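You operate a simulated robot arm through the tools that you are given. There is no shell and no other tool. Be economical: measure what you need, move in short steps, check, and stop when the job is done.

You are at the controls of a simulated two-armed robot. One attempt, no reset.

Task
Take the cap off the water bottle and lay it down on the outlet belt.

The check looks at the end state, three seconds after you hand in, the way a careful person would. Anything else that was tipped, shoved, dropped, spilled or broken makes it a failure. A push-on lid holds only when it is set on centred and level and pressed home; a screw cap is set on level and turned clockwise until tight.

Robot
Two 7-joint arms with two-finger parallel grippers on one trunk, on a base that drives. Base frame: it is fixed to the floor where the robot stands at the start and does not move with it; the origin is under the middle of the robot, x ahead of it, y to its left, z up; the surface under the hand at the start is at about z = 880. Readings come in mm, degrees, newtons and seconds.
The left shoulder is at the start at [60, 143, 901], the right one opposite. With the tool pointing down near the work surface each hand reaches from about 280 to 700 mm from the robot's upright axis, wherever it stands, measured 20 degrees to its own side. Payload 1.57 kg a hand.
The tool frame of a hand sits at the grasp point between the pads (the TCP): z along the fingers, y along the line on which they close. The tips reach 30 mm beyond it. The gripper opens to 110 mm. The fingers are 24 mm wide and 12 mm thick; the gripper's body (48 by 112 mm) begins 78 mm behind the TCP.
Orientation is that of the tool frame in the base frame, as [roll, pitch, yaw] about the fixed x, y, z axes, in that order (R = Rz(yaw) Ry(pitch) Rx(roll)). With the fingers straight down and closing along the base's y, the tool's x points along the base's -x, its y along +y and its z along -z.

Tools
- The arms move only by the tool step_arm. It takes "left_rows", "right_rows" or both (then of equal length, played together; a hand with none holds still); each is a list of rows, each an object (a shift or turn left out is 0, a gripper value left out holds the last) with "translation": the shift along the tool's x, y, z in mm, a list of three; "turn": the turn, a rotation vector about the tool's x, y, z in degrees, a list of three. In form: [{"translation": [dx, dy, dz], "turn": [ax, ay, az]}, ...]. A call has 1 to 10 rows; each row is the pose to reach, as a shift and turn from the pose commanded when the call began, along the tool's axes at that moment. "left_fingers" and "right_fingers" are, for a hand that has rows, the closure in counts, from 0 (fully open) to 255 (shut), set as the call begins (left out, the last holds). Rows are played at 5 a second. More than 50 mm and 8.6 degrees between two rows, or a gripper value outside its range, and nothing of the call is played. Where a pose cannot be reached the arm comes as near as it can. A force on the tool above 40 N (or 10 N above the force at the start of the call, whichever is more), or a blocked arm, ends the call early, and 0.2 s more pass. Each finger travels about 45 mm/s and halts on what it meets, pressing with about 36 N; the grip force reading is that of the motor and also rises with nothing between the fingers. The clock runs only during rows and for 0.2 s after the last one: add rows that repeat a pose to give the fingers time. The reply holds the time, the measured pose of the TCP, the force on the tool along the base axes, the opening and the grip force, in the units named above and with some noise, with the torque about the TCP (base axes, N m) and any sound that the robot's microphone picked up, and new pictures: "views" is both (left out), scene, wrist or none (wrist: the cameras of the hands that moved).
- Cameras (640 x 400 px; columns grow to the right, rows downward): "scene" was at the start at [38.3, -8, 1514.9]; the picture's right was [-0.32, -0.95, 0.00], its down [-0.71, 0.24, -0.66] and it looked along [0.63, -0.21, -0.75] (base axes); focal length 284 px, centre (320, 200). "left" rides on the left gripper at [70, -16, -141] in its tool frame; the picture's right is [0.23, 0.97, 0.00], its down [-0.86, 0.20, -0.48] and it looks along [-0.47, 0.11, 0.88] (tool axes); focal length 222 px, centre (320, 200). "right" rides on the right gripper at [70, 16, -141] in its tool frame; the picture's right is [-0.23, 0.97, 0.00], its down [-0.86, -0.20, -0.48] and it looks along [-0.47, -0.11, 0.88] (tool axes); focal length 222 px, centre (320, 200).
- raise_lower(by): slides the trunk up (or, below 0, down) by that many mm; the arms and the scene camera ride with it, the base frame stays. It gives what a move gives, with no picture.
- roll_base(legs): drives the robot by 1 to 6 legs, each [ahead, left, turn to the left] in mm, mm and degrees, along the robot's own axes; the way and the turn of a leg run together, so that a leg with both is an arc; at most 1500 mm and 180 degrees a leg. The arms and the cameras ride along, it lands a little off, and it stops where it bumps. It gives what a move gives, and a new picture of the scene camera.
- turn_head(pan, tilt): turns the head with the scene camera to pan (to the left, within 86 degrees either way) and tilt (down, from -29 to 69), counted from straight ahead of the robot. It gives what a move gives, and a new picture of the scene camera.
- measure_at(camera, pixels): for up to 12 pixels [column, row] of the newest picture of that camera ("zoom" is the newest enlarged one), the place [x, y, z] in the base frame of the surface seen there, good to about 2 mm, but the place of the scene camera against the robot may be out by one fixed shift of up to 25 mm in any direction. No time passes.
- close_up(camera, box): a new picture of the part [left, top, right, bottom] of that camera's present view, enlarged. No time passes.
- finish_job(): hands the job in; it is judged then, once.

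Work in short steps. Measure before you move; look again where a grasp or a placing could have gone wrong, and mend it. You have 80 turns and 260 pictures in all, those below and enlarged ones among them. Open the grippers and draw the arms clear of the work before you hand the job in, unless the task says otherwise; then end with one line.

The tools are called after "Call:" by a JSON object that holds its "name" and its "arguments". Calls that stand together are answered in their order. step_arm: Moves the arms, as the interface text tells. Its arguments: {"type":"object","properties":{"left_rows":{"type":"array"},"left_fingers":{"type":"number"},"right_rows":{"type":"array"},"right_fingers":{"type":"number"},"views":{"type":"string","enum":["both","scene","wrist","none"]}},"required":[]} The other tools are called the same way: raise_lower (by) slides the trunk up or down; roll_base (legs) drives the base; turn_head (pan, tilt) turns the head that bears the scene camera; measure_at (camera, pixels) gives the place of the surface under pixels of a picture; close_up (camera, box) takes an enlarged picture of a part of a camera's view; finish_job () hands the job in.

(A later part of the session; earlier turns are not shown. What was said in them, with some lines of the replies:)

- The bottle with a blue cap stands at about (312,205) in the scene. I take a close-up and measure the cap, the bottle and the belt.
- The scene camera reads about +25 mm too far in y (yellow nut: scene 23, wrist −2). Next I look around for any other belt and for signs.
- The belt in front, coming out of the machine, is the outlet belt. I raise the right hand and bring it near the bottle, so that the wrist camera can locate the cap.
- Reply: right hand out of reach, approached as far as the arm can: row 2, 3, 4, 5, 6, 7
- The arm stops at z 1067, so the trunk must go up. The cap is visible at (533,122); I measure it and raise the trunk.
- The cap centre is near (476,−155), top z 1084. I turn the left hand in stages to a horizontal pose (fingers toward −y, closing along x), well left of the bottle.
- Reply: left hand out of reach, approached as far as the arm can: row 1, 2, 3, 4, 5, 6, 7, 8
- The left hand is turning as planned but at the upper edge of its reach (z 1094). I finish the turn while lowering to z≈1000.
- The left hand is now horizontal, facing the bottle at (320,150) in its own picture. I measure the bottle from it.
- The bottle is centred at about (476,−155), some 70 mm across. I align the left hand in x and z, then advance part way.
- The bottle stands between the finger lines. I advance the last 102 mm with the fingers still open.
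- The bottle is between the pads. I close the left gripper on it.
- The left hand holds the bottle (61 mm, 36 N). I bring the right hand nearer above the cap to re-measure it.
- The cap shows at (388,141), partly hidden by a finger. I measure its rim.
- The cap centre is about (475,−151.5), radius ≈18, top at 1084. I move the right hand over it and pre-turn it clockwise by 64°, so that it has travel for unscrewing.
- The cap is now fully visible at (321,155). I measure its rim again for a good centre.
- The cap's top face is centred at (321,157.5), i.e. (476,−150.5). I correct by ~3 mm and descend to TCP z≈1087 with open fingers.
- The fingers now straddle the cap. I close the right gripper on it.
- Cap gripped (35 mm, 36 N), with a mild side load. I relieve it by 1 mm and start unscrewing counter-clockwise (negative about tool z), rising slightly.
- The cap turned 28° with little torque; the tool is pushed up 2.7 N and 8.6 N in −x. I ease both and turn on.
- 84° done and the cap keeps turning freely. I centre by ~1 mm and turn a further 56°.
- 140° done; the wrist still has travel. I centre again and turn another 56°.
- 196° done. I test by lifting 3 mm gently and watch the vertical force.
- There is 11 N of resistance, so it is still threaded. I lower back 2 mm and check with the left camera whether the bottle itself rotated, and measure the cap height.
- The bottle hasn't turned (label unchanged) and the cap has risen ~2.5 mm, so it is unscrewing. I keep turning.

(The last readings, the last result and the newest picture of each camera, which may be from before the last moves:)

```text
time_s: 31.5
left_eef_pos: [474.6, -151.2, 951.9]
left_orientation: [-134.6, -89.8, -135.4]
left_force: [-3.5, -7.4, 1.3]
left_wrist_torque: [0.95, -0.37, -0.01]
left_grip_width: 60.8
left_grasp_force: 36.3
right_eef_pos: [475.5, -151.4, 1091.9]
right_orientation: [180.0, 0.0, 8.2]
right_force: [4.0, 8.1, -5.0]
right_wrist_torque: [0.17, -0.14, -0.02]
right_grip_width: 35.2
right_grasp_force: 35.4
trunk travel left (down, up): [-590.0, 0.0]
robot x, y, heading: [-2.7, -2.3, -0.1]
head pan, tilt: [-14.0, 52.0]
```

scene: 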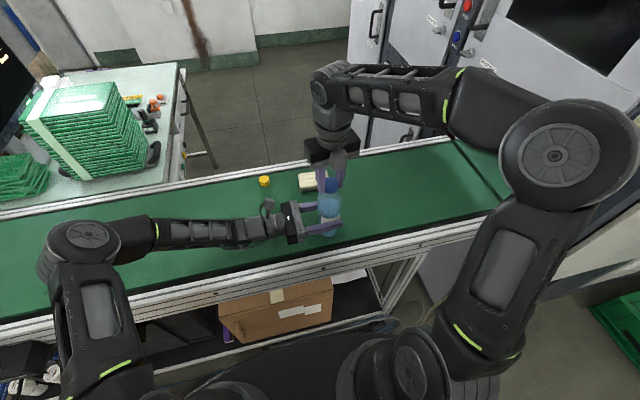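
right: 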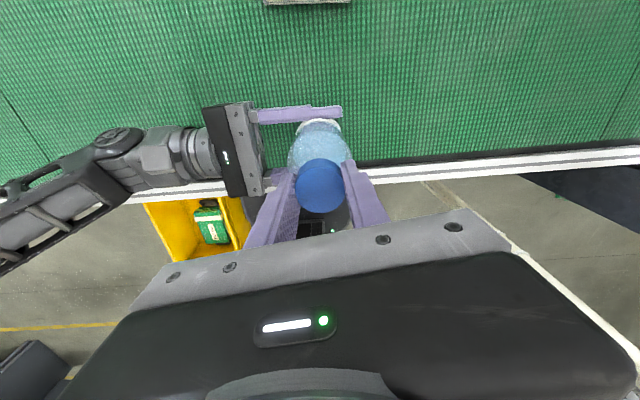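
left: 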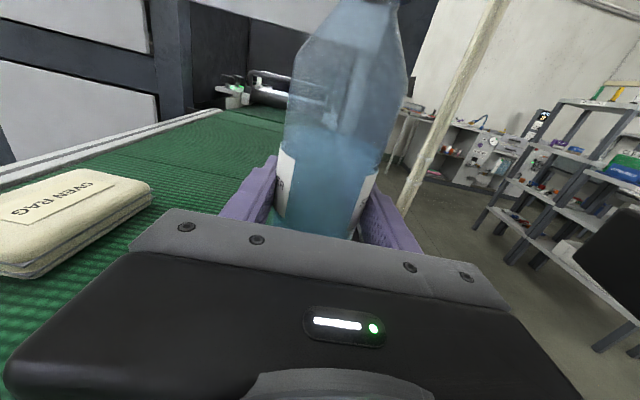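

252° done and the wrist still turns. I centre a little and continue another 56°.

Call:
{"name": "step_arm", "arguments": {"right_rows": [{"translation": [0.6, -0.9, 0], "turn": [0, 0, -8]}, {"translation": [0.6, -0.9, -0.1], "turn": [0, 0, -16]}, {"translation": [0.6, -0.9, -0.2], "turn": [0, 0, -24]}, {"translation": [0.6, -0.9, -0.3], "turn": [0, 0, -32]}, {"translation": [0.6, -0.9, -0.4], "turn": [0, 0, -40]}, {"translation": [0.6, -0.9, -0.5], "turn": [0, 0, -48]}, {"translation": [0.6, -0.9, -0.6], "turn": [0, 0, -56]}, {"translation": [0.6, -0.9, -0.6], "turn": [0, 0, -56]}], "views": "wrist"}}

```text
time_s: 32.5
left_eef_pos: [474.5, -148.9, 953.9]
left_orientation: [-119.2, -89.7, -150.6]
left_force: [-0.3, 1.4, 4.4]
left_wrist_torque: [0.17, 0.31, 0.03]
left_grip_width: 60.8
left_grasp_force: 35.8
right_eef_pos: [472.0, -145.1, 1087.5]
right_orientation: [178.9, -0.7, 37.8]
right_force: [0.0, -1.9, 7.2]
right_wrist_torque: [-0.1, 0.03, -0.01]
right_grip_width: 35.6
right_grasp_force: 36.0
right hand out of reach, approached as far as the arm can: row 4, 5
trunk travel left (down, up): [-590.0, 0.0]
robot x, y, heading: [-1.0, 1.1, 0.0]
head pan, tilt: [-14.0, 52.0]
stopped in row 5 (right hand): the force on the tool passed its limit at 45 N (the readings are from after the stop); the commanded pose is now the measured one
```

right: 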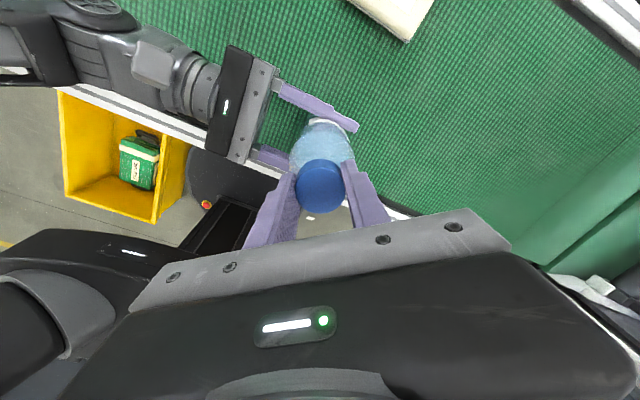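

The wrist reached its limit at ~280° and shifted about 5 mm. I move back onto the bottle's axis (475.5,−151) and test with a small lift.

Call:
{"name": "step_arm", "arguments": {"right_rows": [{"translation": [-0.4, 3.5, -2]}, {"translation": [-0.9, 6.8, -4]}, {"translation": [-0.9, 6.8, -5]}, {"translation": [-0.9, 6.8, -6]}, {"translation": [-0.9, 6.8, -6]}], "views": "both"}}

Call:
{"name": "close_up", "arguments": {"camera": "scene", "box": [270, 140, 390, 250]}}

```text
time_s: 33.7
left_eef_pos: [475.8, -147.7, 952.3]
left_orientation: [-114.0, -89.6, -155.8]
left_force: [0.0, 0.4, 7.7]
left_wrist_torque: [0.31, -0.19, -0.07]
left_grip_width: 60.8
left_grasp_force: 36.4
right_eef_pos: [471.3, -145.9, 1086.4]
right_orientation: [179.0, -0.7, 37.9]
right_force: [2.8, -1.8, 14.0]
right_wrist_torque: [-0.12, 0.01, 0.01]
right_grip_width: 35.6
right_grasp_force: 35.9
right hand out of reach, approached as far as the arm can: row 1, 2, 3, 4, 5
trunk travel left (down, up): [-590.0, 0.0]
robot x, y, heading: [-1.7, -4.5, 0.4]
head pan, tilt: [-14.0, 52.0]
```

scene: 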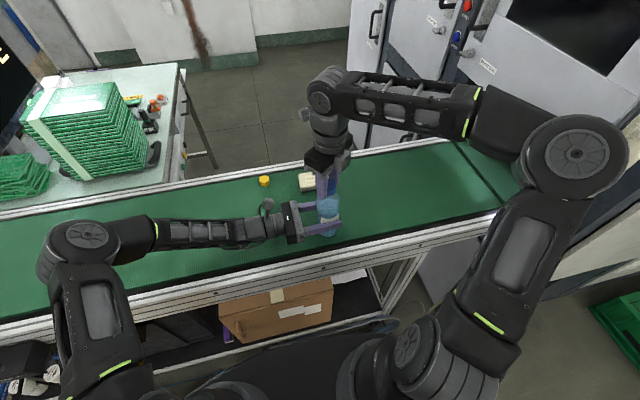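
right: 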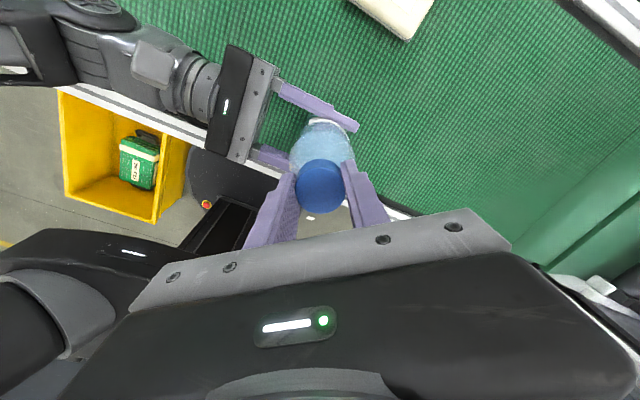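

```text
3.64 times, centred on (330, 195) of scene
```

zoom: 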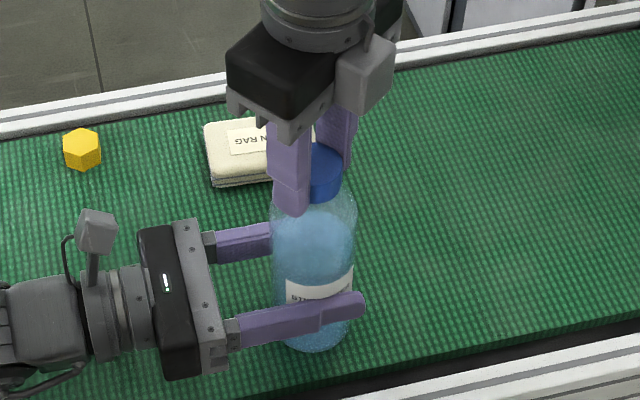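

The right arm is at its joint limit, so I release the cap there and will turn the open hand back clockwise for a second grip.

Call:
{"name": "step_arm", "arguments": {"right_rows": [{"translation": [0, 0, 0]}, {"translation": [0, 0, 0]}, {"translation": [0, 0, 0]}, {"translation": [0, 0, 0]}], "right_fingers": 60, "views": "wrist"}}

```text
time_s: 34.7
left_eef_pos: [475.2, -149.5, 952.6]
left_orientation: [-113.9, -89.5, -155.8]
left_force: [0.2, 1.0, 13.5]
left_wrist_torque: [0.46, 0.26, 0.02]
left_grip_width: 60.6
left_grasp_force: 36.1
right_eef_pos: [472.3, -145.0, 1085.8]
right_orientation: [179.1, -0.5, 37.9]
right_force: [-0.6, 0.2, -0.6]
right_wrist_torque: [0.0, -0.01, 0.02]
right_grip_width: 84.2
right_grasp_force: 0.1
trunk travel left (down, up): [-590.0, 0.0]
robot x, y, heading: [-2.5, -0.7, -0.1]
head pan, tilt: [-14.0, 52.0]
```

right: 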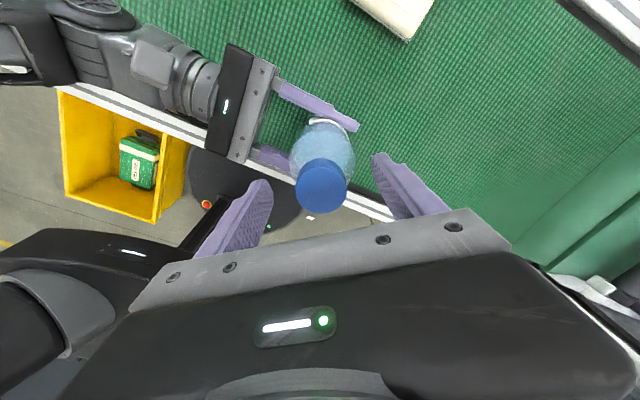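

The cap is released. I turn the open hand back clockwise in steps, drifting back onto the bottle axis.

Call:
{"name": "step_arm", "arguments": {"right_rows": [{"translation": [0, 0, -1], "turn": [0, 0, 8.4]}, {"translation": [0, 0, -3], "turn": [0, 0, 16.8]}, {"translation": [-0.6, 3, -4], "turn": [0, 0, 25.2]}, {"translation": [-1.3, 6.6, -4], "turn": [0, 0, 33.6]}, {"translation": [-1.3, 6.6, -4], "turn": [0, 0, 42]}, {"translation": [-1.3, 6.6, -4], "turn": [0, 0, 50.4]}, {"translation": [-1.3, 6.6, -4], "turn": [0, 0, 58.8]}, {"translation": [-1.3, 6.6, -4], "turn": [0, 0, 67.2]}, {"translation": [-1.3, 6.6, -4], "turn": [0, 0, 75.6]}], "views": "wrist"}}

```text
time_s: 36.7
left_eef_pos: [475.2, -149.3, 952.9]
left_orientation: [-116.0, -89.6, -153.9]
left_force: [2.4, -0.9, 17.1]
left_wrist_torque: [0.46, 0.1, -0.06]
left_grip_width: 60.5
left_grasp_force: 35.6
right_eef_pos: [473.9, -152.0, 1091.2]
right_orientation: [-179.6, -1.1, -37.8]
right_force: [-0.4, -1.3, 0.1]
right_wrist_torque: [0.0, -0.03, 0.0]
right_grip_width: 84.2
right_grasp_force: 0.0
trunk travel left (down, up): [-590.0, 0.0]
robot x, y, heading: [0.6, 1.2, -0.1]
head pan, tilt: [-14.0, 52.0]
```

right: 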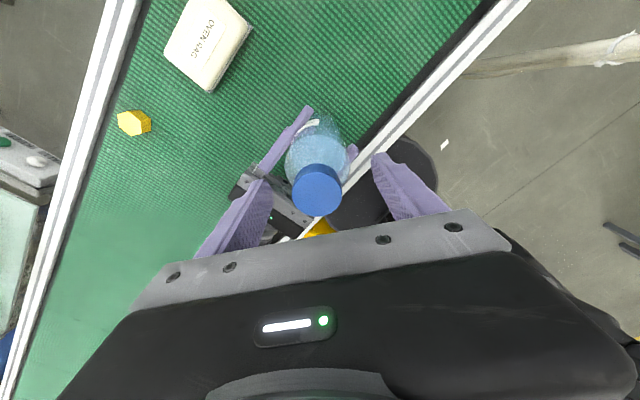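

The hand swings back cleanly. I continue the clockwise return.

Call:
{"name": "step_arm", "arguments": {"right_rows": [{"turn": [0, 0, 8.4]}, {"turn": [0, 0, 16.8]}, {"turn": [0, 0, 25.2]}, {"turn": [0, 0, 33.6]}, {"turn": [0, 0, 42]}, {"turn": [0, 0, 50.4]}, {"turn": [0, 0, 58.8]}, {"turn": [0, 0, 67.2]}, {"turn": [0, 0, 75.6]}], "views": "none"}}

Call:
{"name": "step_arm", "arguments": {"right_rows": [{"turn": [0, 0, 8.4]}, {"turn": [0, 0, 16.8]}, {"turn": [0, 0, 25.2]}, {"turn": [0, 0, 33.6]}, {"turn": [0, 0, 42]}, {"turn": [0, 0, 50.4]}, {"turn": [0, 0, 58.8]}, {"turn": [0, 0, 67.2]}, {"turn": [0, 0, 75.6]}], "views": "both"}}

```text
time_s: 38.7
left_eef_pos: [475.2, -149.5, 954.1]
left_orientation: [-117.2, -89.6, -152.7]
left_force: [2.3, -2.1, 17.2]
left_wrist_torque: [0.47, 0.12, -0.04]
left_grip_width: 60.8
left_grasp_force: 35.8
right_eef_pos: [474.3, -153.0, 1090.9]
right_orientation: [-178.9, 0.1, -113.4]
right_force: [-0.7, 0.9, -0.6]
right_wrist_torque: [0.03, 0.0, 0.01]
right_grip_width: 84.2
right_grasp_force: 0.1
trunk travel left (down, up): [-590.0, 0.0]
robot x, y, heading: [0.1, 0.3, -0.1]
head pan, tilt: [-14.0, 52.0]
```

```text
time_s: 40.7
left_eef_pos: [475.2, -150.2, 952.6]
left_orientation: [-118.2, -89.6, -151.8]
left_force: [1.1, -1.7, 17.1]
left_wrist_torque: [0.48, 0.16, -0.05]
left_grip_width: 60.5
left_grasp_force: 35.9
right_eef_pos: [473.1, -152.3, 1091.2]
right_orientation: [-179.8, 1.2, 171.0]
right_force: [0.2, -0.6, 0.1]
right_wrist_torque: [-0.02, -0.03, -0.01]
right_grip_width: 84.3
right_grasp_force: 0.1
trunk travel left (down, up): [-590.0, 0.0]
robot x, y, heading: [0.7, 2.8, 0.2]
head pan, tilt: [-14.0, 52.0]
```

scene: 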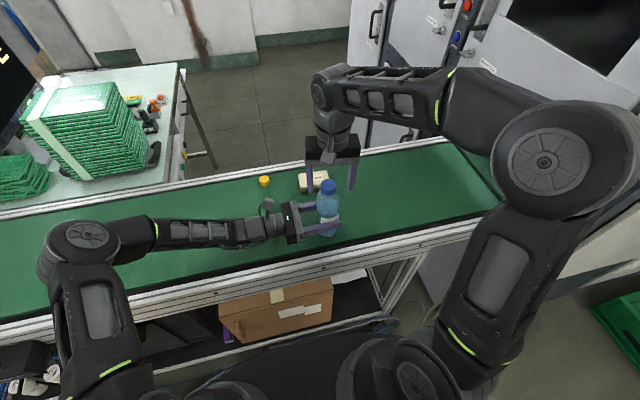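
right: 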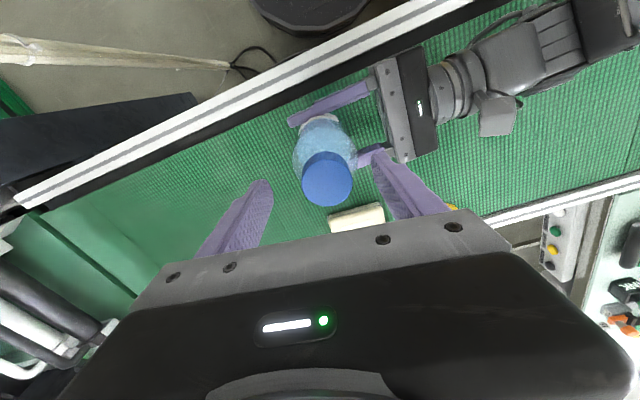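

Now at yaw 171°. I measure the cap's current place and height, and look at the bottle.

Call:
{"name": "measure_at", "arguments": {"camera": "right", "pixels": [[327, 182], [305, 182], [349, 178], [325, 163], [329, 203], [311, 167], [343, 195], [311, 195]]}}

Call:
{"name": "close_up", "arguments": {"camera": "right", "box": [260, 90, 400, 220]}}

Call:
{"name": "close_up", "arguments": {"camera": "scene", "box": [270, 140, 390, 250]}}

```text
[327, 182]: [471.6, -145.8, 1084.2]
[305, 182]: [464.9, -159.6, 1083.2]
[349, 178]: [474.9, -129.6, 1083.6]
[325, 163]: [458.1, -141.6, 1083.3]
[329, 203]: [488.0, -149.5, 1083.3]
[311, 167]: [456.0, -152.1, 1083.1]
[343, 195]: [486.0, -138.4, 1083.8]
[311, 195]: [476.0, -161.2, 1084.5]
```

```text
3.08 times, centred on (330, 155) of right
```

zoom: 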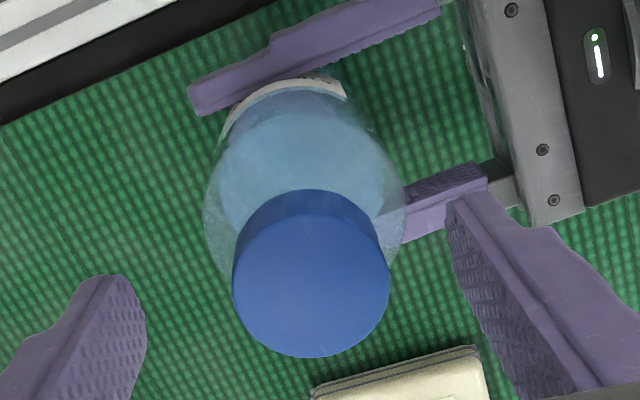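

```text
3.64 times, centred on (330, 195) of scene
```

zoom: 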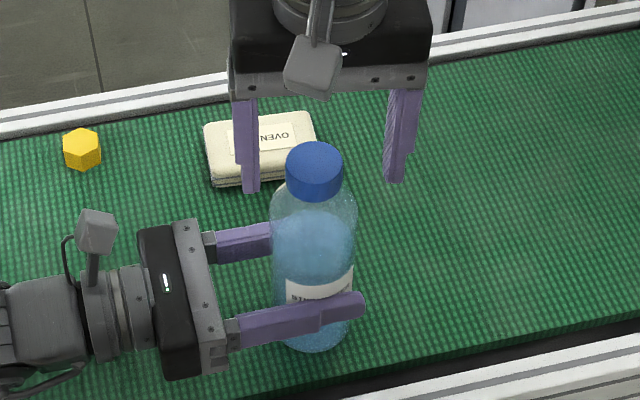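

The cap is now at about (471.5,−145.5), the bottle leaning slightly in the left grip. I centre the right hand on it, ease the left up 1 mm, and re-grip.

Call:
{"name": "step_arm", "arguments": {"right_rows": [{"translation": [2.6, 6.2, 0]}, {"translation": [2.6, 6.2, 3]}, {"translation": [2.6, 6.2, 3]}], "left_rows": [{"translation": [0.5, 0, 0]}, {"translation": [1, 0, 0]}, {"translation": [1, 0, 0]}], "views": "none"}}

Call:
{"name": "step_arm", "arguments": {"right_rows": [{"translation": [0, 0, 0]}, {"translation": [0, 0, 0]}, {"translation": [0, 0, 0]}, {"translation": [0, 0, 0]}, {"translation": [0, 0, 0]}], "right_fingers": 220, "views": "wrist"}}

```text
time_s: 41.5
left_eef_pos: [474.8, -147.4, 953.4]
left_orientation: [-135.9, -89.6, -134.2]
left_force: [3.9, -2.6, 9.9]
left_wrist_torque: [0.05, -0.09, -0.07]
left_grip_width: 60.6
left_grasp_force: 36.2
right_eef_pos: [473.5, -147.5, 1087.8]
right_orientation: [-179.7, 1.1, 171.2]
right_force: [0.2, -0.8, -0.2]
right_wrist_torque: [0.01, 0.03, 0.02]
right_grip_width: 84.4
right_grasp_force: 0.0
trunk travel left (down, up): [-590.0, 0.0]
robot x, y, heading: [0.0, -1.7, 0.0]
head pan, tilt: [-14.0, 52.0]
```

```text
time_s: 42.7
left_eef_pos: [474.5, -148.4, 952.3]
left_orientation: [-136.0, -89.6, -134.0]
left_force: [1.6, -0.7, 2.6]
left_wrist_torque: [0.04, -0.04, -0.03]
left_grip_width: 60.6
left_grasp_force: 36.4
right_eef_pos: [472.8, -146.7, 1086.6]
right_orientation: [-179.8, 1.1, 171.1]
right_force: [0.3, 0.8, -0.3]
right_wrist_torque: [0.01, -0.03, -0.01]
right_grip_width: 36.8
right_grasp_force: 33.8
trunk travel left (down, up): [-590.0, 0.0]
robot x, y, heading: [-1.7, -0.4, -0.0]
head pan, tilt: [-14.0, 52.0]
```

right: 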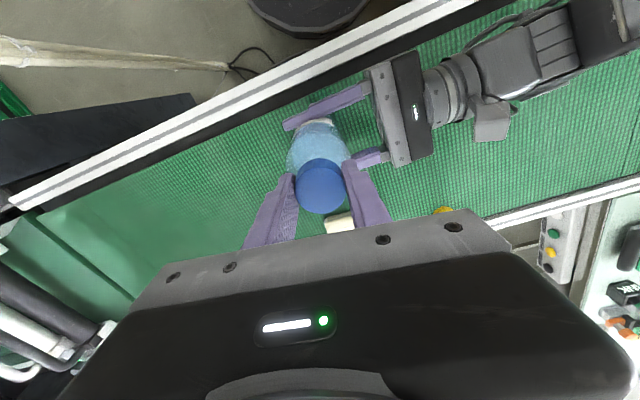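

Gripped well with almost no side load. I test with a small lift of 4 mm.

Call:
{"name": "step_arm", "arguments": {"right_rows": [{"translation": [0, 0, -1]}, {"translation": [0, 0, -2]}, {"translation": [0, 0, -3]}, {"translation": [0, 0, -4]}, {"translation": [0, 0, -4]}], "views": "wrist"}}

Call:
{"name": "close_up", "arguments": {"camera": "left", "box": [160, 0, 480, 240]}}

```text
time_s: 43.9
left_eef_pos: [475.2, -148.9, 953.9]
left_orientation: [-135.2, -89.6, -134.8]
left_force: [-1.4, 0.2, -0.2]
left_wrist_torque: [0.05, 0.06, 0.03]
left_grip_width: 60.9
left_grasp_force: 35.6
right_eef_pos: [474.0, -146.8, 1092.0]
right_orientation: [-179.8, 1.1, 171.2]
right_force: [0.0, 0.6, 1.2]
right_wrist_torque: [0.01, 0.01, 0.01]
right_grip_width: 36.4
right_grasp_force: 35.4
trunk travel left (down, up): [-590.0, 0.0]
robot x, y, heading: [2.3, 0.9, 0.1]
head pan, tilt: [-14.0, 52.0]
```

right: 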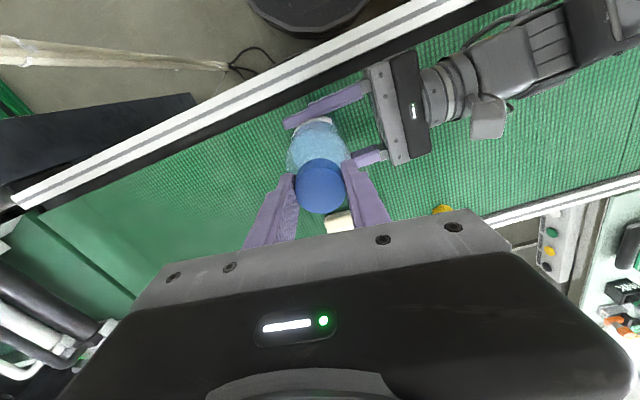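

```text
1.67 times, centred on (320, 120) of left
```

zoom: 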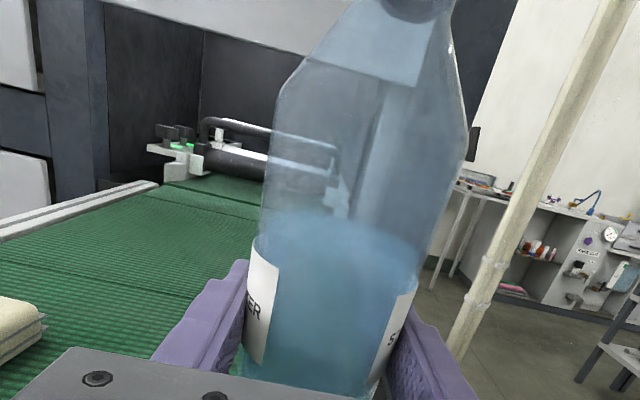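

The cap lifts with no force: it is free. I raise it straight up well clear of the neck.

Call:
{"name": "step_arm", "arguments": {"right_rows": [{"translation": [0, 0, -10]}, {"translation": [0, 0, -25]}, {"translation": [0, 0, -40]}, {"translation": [0, 0, -55]}, {"translation": [0, 0, -55]}], "views": "both"}}

Call:
{"name": "close_up", "arguments": {"camera": "scene", "box": [270, 130, 390, 240]}}

```text
time_s: 45.1
left_eef_pos: [475.8, -149.1, 952.8]
left_orientation: [-130.4, -89.7, -139.6]
left_force: [-0.2, -0.2, -0.2]
left_wrist_torque: [0.0, -0.01, -0.01]
left_grip_width: 60.7
left_grasp_force: 35.8
right_eef_pos: [474.0, -145.0, 1147.4]
right_orientation: [-179.9, 1.1, 171.2]
right_force: [0.7, 0.0, -0.8]
right_wrist_torque: [0.04, -0.02, -0.02]
right_grip_width: 35.9
right_grasp_force: 36.2
trunk travel left (down, up): [-590.0, 0.0]
robot x, y, heading: [0.2, -2.9, -0.1]
head pan, tilt: [-14.0, 52.0]
```

scene: 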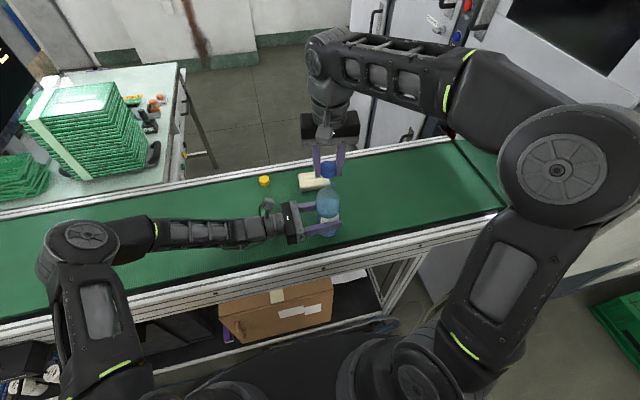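
right: 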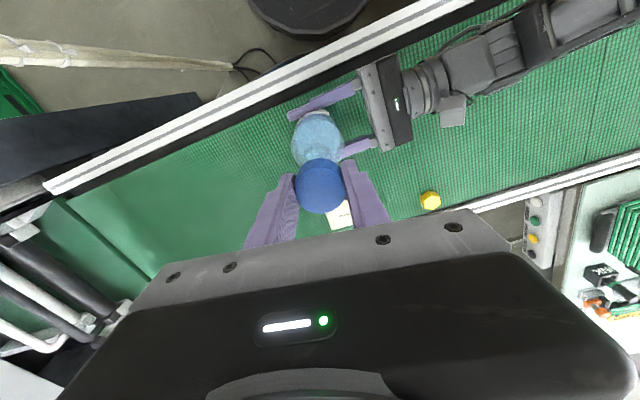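

```text
3.64 times, centred on (330, 185) of scene
```

zoom: 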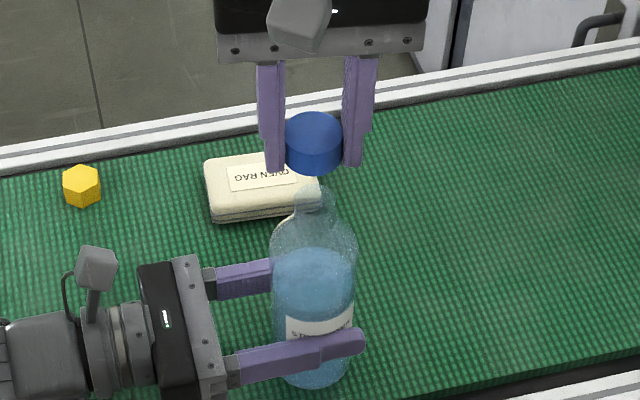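

The cap is off and the bottle stands open, held by the left. I carry the cap right to about (500,−330) at height over empty belt.

Call:
{"name": "step_arm", "arguments": {"right_rows": [{"translation": [-11, -36, 0]}, {"translation": [-22, -72, 0]}, {"translation": [-33, -108, 0]}, {"translation": [-44, -144, 0]}, {"translation": [-55, -179, 0]}, {"translation": [-55, -179, 45]}, {"translation": [-55, -179, 90]}, {"translation": [-55, -179, 135]}, {"translation": [-55, -179, 180]}, {"translation": [-55, -179, 180]}], "views": "both"}}

```text
time_s: 47.3
left_eef_pos: [475.8, -149.3, 953.4]
left_orientation: [-128.6, -89.6, -141.2]
left_force: [-0.4, 0.0, 0.9]
left_wrist_torque: [-0.01, -0.01, 0.0]
left_grip_width: 60.8
left_grasp_force: 36.1
right_eef_pos: [500.6, -331.5, 968.6]
right_orientation: [-179.8, 1.1, 171.1]
right_force: [0.2, 0.2, 0.7]
right_wrist_torque: [-0.04, 0.01, -0.02]
right_grip_width: 35.5
right_grasp_force: 35.8
trunk travel left (down, up): [-590.0, 0.0]
robot x, y, heading: [-2.4, 0.9, 0.2]
head pan, tilt: [-14.0, 52.0]
```

scene: 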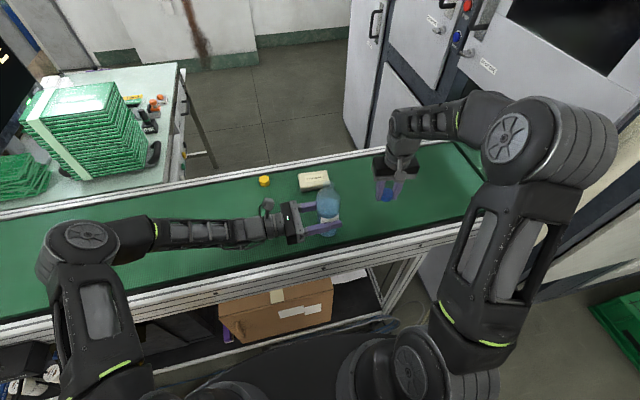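
right: 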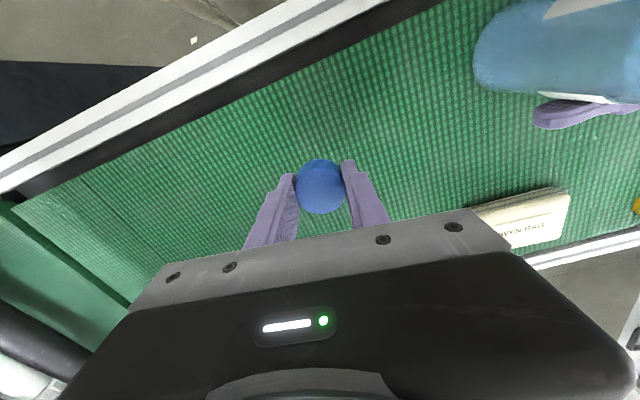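

The cap hangs over empty belt at TCP z 969. I lower it to z≈911, where the tips nearly touch the belt.

Call:
{"name": "step_arm", "arguments": {"right_rows": [{"translation": [0, 0, 30]}, {"translation": [0, 0, 46]}, {"translation": [0, 0, 52]}, {"translation": [0, 0, 55]}, {"translation": [0, 0, 57]}, {"translation": [0, 0, 57]}], "views": "wrist"}}

Call:
{"name": "close_up", "arguments": {"camera": "scene", "box": [340, 150, 440, 230]}}

```text
time_s: 48.7
left_eef_pos: [476.2, -148.8, 953.5]
left_orientation: [-130.3, -89.7, -139.8]
left_force: [0.4, 0.2, 0.5]
left_wrist_torque: [-0.04, -0.03, -0.01]
left_grip_width: 60.6
left_grasp_force: 35.9
right_eef_pos: [503.5, -331.6, 910.3]
right_orientation: [-179.7, 1.0, 171.2]
right_force: [0.6, 0.4, 1.2]
right_wrist_torque: [-0.04, -0.01, 0.02]
right_grip_width: 34.9
right_grasp_force: 36.1
trunk travel left (down, up): [-590.0, 0.0]
robot x, y, heading: [1.5, -3.0, -0.0]
head pan, tilt: [-14.0, 52.0]
```

right: 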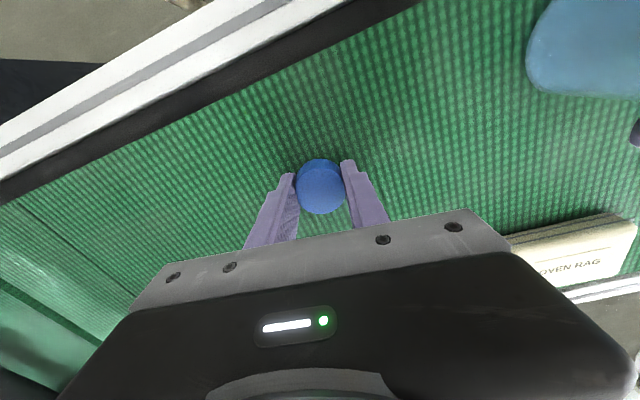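

```text
5.00 times, centred on (390, 190) of scene
```

zoom: 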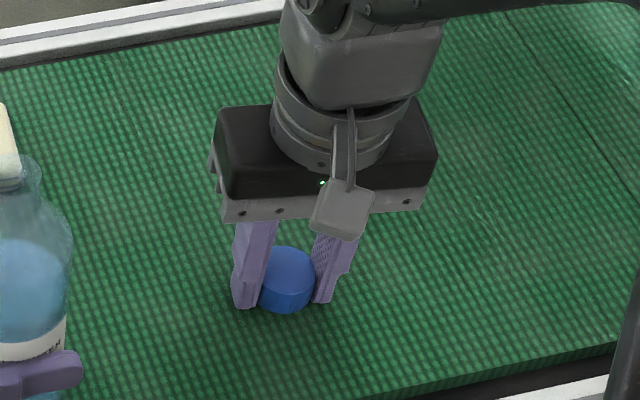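

The tips are at the belt. I open the right gripper to release the cap, then look.

Call:
{"name": "step_arm", "arguments": {"right_rows": [{"translation": [0, 0, 0]}, {"translation": [0, 0, 0]}, {"translation": [0, 0, 0]}, {"translation": [0, 0, 0]}], "right_fingers": 60, "views": "wrist"}}

Call:
{"name": "measure_at", "arguments": {"camera": "right", "pixels": [[320, 190], [310, 185], [330, 185], [320, 230]]}}

```text
time_s: 49.7
left_eef_pos: [475.3, -149.4, 953.7]
left_orientation: [-130.3, -89.6, -139.8]
left_force: [-0.6, 0.5, 0.0]
left_wrist_torque: [-0.01, 0.0, 0.0]
left_grip_width: 61.0
left_grasp_force: 36.5
right_eef_pos: [502.8, -331.6, 911.4]
right_orientation: [-179.8, 1.0, 171.1]
right_force: [0.1, -0.7, 0.2]
right_wrist_torque: [0.02, 0.0, 0.02]
right_grip_width: 84.1
right_grasp_force: 0.0
trunk travel left (down, up): [-590.0, 0.0]
robot x, y, heading: [3.5, -1.8, -0.3]
head pan, tilt: [-14.0, 52.0]
```

right: 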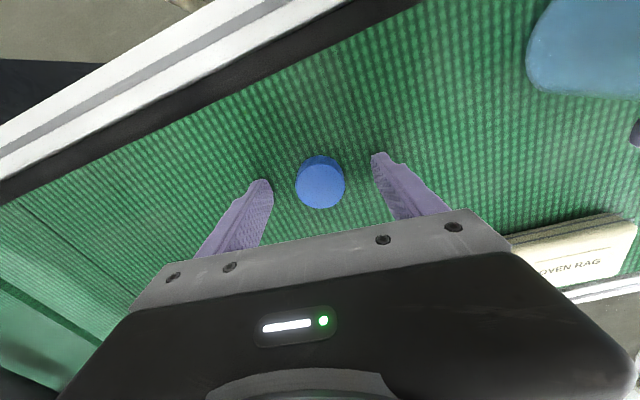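

```text
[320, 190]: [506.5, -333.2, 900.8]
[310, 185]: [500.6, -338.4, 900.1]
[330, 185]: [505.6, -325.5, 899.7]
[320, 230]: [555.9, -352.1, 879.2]
```

The cap lies flat on the belt (top z 900). I raise the right hand straight up and inspect how the bottle stands.

Call:
{"name": "step_arm", "arguments": {"right_rows": [{"translation": [0, 0, -30]}, {"translation": [0, 0, -70]}, {"translation": [0, 0, -110]}, {"translation": [0, 0, -130]}], "views": "both"}}

Call:
{"name": "close_up", "arguments": {"camera": "scene", "box": [270, 150, 390, 250]}}

Call:
{"name": "close_up", "arguments": {"camera": "left", "box": [160, 0, 480, 240]}}

```text
time_s: 50.7
left_eef_pos: [474.9, -149.0, 953.6]
left_orientation: [-129.7, -89.6, -140.2]
left_force: [0.3, 0.5, -0.3]
left_wrist_torque: [0.05, -0.02, 0.0]
left_grip_width: 60.7
left_grasp_force: 35.8
right_eef_pos: [499.9, -331.0, 1039.0]
right_orientation: [-179.8, 1.0, 171.0]
right_force: [-0.5, 0.3, 1.0]
right_wrist_torque: [-0.03, 0.0, -0.02]
right_grip_width: 84.3
right_grasp_force: 0.1
trunk travel left (down, up): [-590.0, 0.0]
robot x, y, heading: [-2.7, 1.8, -0.0]
head pan, tilt: [-14.0, 52.0]
```

scene: 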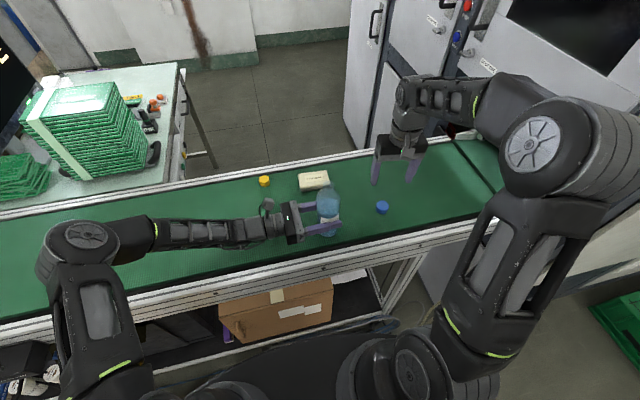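
right: 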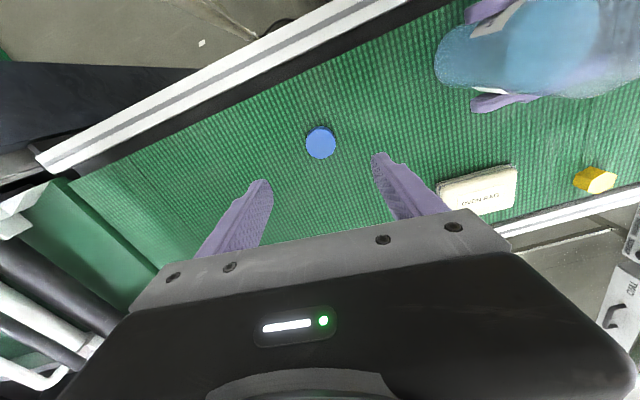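

```text
4.00 times, centred on (330, 200) of scene
```

zoom: 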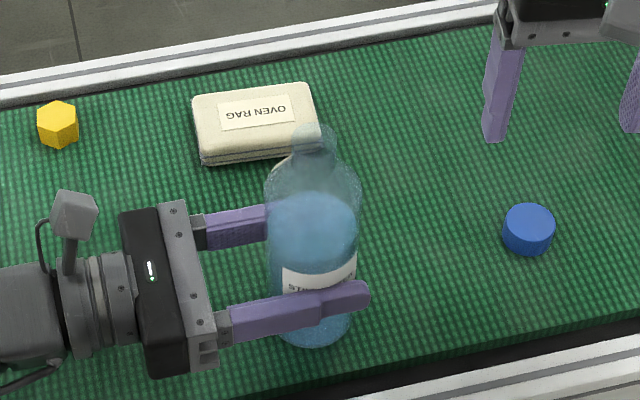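

```text
1.67 times, centred on (320, 120) of left
```

zoom: 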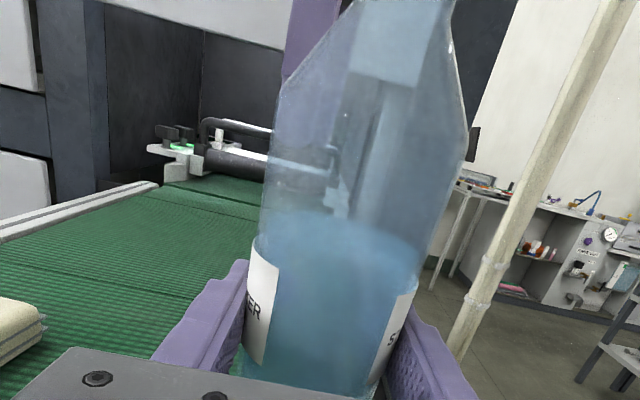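

The cap is flat on the belt, and the left force reads ~0, so the belt carries the bottle's weight. I loosen the left grip slightly first, so the bottle settles gently.

Call:
{"name": "step_arm", "arguments": {"left_rows": [{"translation": [0, 0, 0]}, {"translation": [0, 0, 0]}, {"translation": [0, 0, 0]}], "left_fingers": 108, "views": "none"}}

Call:
{"name": "step_arm", "arguments": {"left_rows": [{"translation": [0, 0, 0]}, {"translation": [0, 0, 0]}, {"translation": [0, 0, 0]}], "left_fingers": 90, "views": "both"}}

```text
time_s: 51.5
left_eef_pos: [475.1, -148.9, 954.1]
left_orientation: [-127.1, -89.5, -142.9]
left_force: [0.2, 0.4, 0.4]
left_wrist_torque: [-0.02, 0.03, 0.01]
left_grip_width: 63.4
left_grasp_force: 0.1
right_eef_pos: [499.4, -331.9, 1039.6]
right_orientation: [-179.9, 1.1, 171.1]
right_force: [0.3, -0.4, 0.1]
right_wrist_torque: [-0.01, 0.02, -0.01]
right_grip_width: 84.0
right_grasp_force: 0.0
trunk travel left (down, up): [-590.0, 0.0]
robot x, y, heading: [0.5, 0.5, -0.3]
head pan, tilt: [-14.0, 52.0]
```

```text
time_s: 52.3
left_eef_pos: [474.6, -149.0, 954.2]
left_orientation: [-127.4, -89.6, -142.5]
left_force: [0.3, -0.9, 0.2]
left_wrist_torque: [0.02, 0.0, -0.02]
left_grip_width: 71.3
left_grasp_force: 0.1
right_eef_pos: [499.7, -330.8, 1039.1]
right_orientation: [-179.7, 1.1, 171.1]
right_force: [-0.2, 0.2, 0.1]
right_wrist_torque: [-0.02, 0.04, -0.01]
right_grip_width: 84.1
right_grasp_force: 0.1
trunk travel left (down, up): [-590.0, 0.0]
robot x, y, heading: [-0.6, 2.6, -0.2]
head pan, tilt: [-14.0, 52.0]
```

scene: 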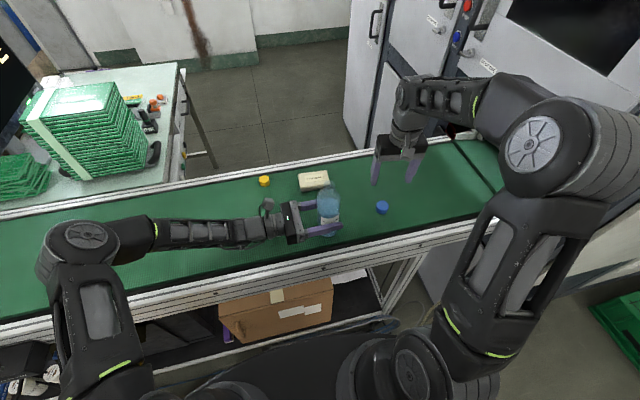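
left: 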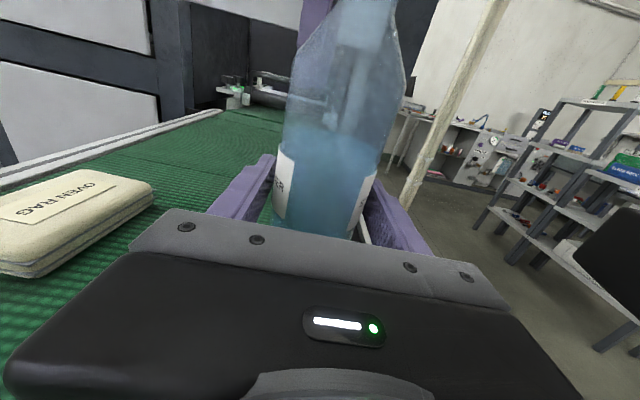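

The bottle stands by itself. I open the left hand fully and back it straight out along +y.

Call:
{"name": "step_arm", "arguments": {"left_rows": [{"translation": [0, 0, 0]}, {"translation": [0, 0, 0]}, {"translation": [0, 0, 0]}, {"translation": [0, 0, -25]}, {"translation": [0, 0, -60]}, {"translation": [0, 0, -100]}, {"translation": [0, 0, -145]}, {"translation": [0, 0, -190]}, {"translation": [0, 0, -220]}], "left_fingers": 0, "views": "both"}}

Call:
{"name": "close_up", "arguments": {"camera": "scene", "box": [250, 150, 410, 250]}}

```text
time_s: 54.3
left_eef_pos: [476.5, 73.4, 954.8]
left_orientation: [-124.0, -89.7, -145.8]
left_force: [0.4, 1.0, 0.2]
left_wrist_torque: [0.01, -0.02, -0.02]
left_grip_width: 109.9
left_grasp_force: 0.0
right_eef_pos: [500.4, -331.8, 1039.2]
right_orientation: [-179.8, 1.1, 171.1]
right_force: [-0.6, -0.5, 0.9]
right_wrist_torque: [0.01, 0.02, -0.02]
right_grip_width: 84.1
right_grasp_force: 0.0
trunk travel left (down, up): [-590.0, 0.0]
robot x, y, heading: [-1.8, 2.3, 0.1]
head pan, tilt: [-14.0, 52.0]
```

scene: 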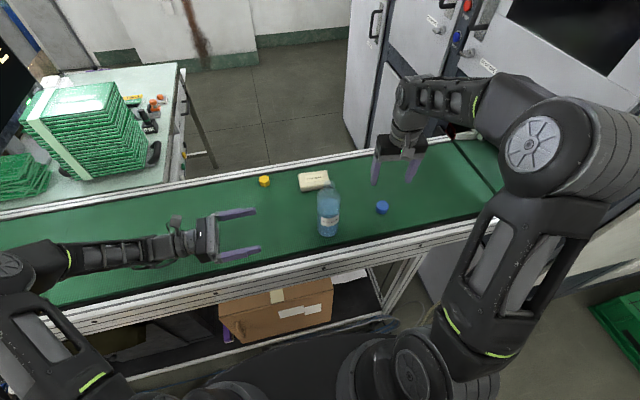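
left: 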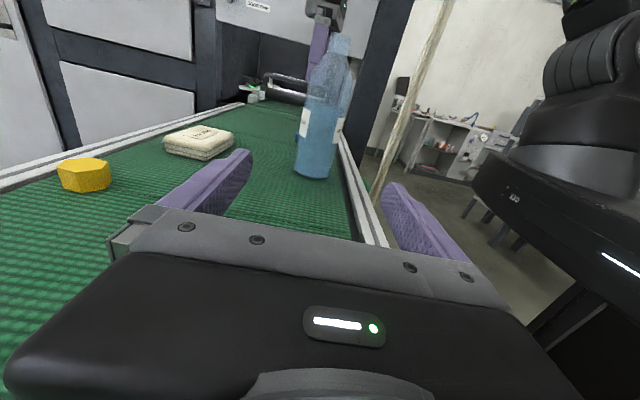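

```text
4.00 times, centred on (330, 200) of scene
```

zoom: 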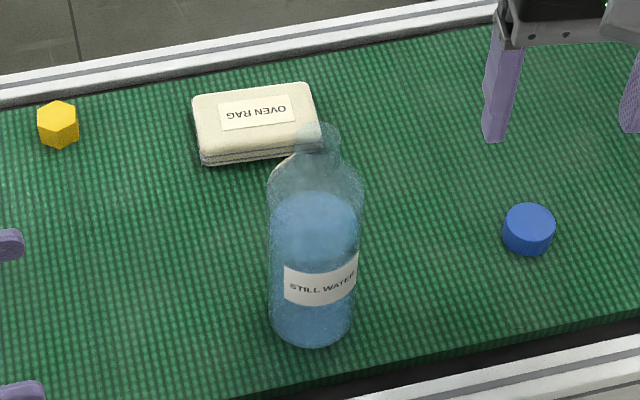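

The bottle stands upright and uncapped, the cap lies flat, and the rag and nut are untouched. I open the right hand fully and raise it a little further before handing in.

Call:
{"name": "step_arm", "arguments": {"right_rows": [{"translation": [0, 0, -30]}, {"translation": [0, 0, -60]}, {"translation": [0, 0, -60]}], "right_fingers": 0, "left_rows": [{"translation": [0, 0, -30]}, {"translation": [0, 0, -60]}, {"translation": [0, 0, -60]}], "views": "scene"}}

Call:
{"name": "finish_job", "arguments": {}}

```text
time_s: 55.1
left_eef_pos: [473.8, 134.2, 954.5]
left_orientation: [-128.9, -89.6, -141.1]
left_force: [-0.3, -0.7, 0.4]
left_wrist_torque: [-0.02, 0.04, 0.01]
left_grip_width: 110.1
left_grasp_force: 0.1
right_eef_pos: [501.2, -332.5, 1100.2]
right_orientation: [-179.7, 1.1, 171.1]
right_force: [-1.0, 0.1, -0.1]
right_wrist_torque: [0.01, -0.01, -0.04]
right_grip_width: 110.0
right_grasp_force: 0.1
trunk travel left (down, up): [-590.0, 0.0]
robot x, y, heading: [-2.2, -2.5, -0.3]
head pan, tilt: [-14.0, 52.0]
```

scene: 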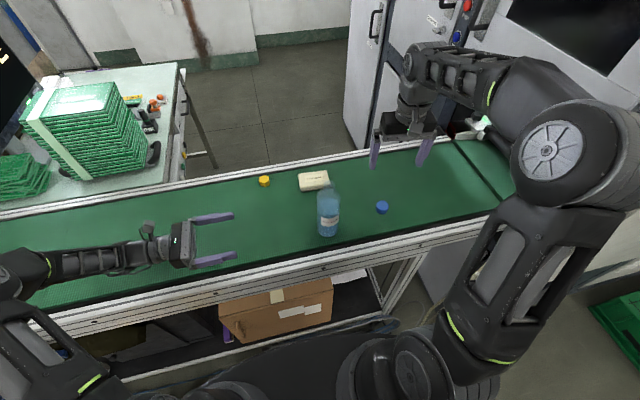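

```text
The job is handed in.
```

The cap is off the water bottle and lies flat on the outlet belt (the green belt in front of the robot); the bottle stands upright on the belt, and both hands are open and clear.
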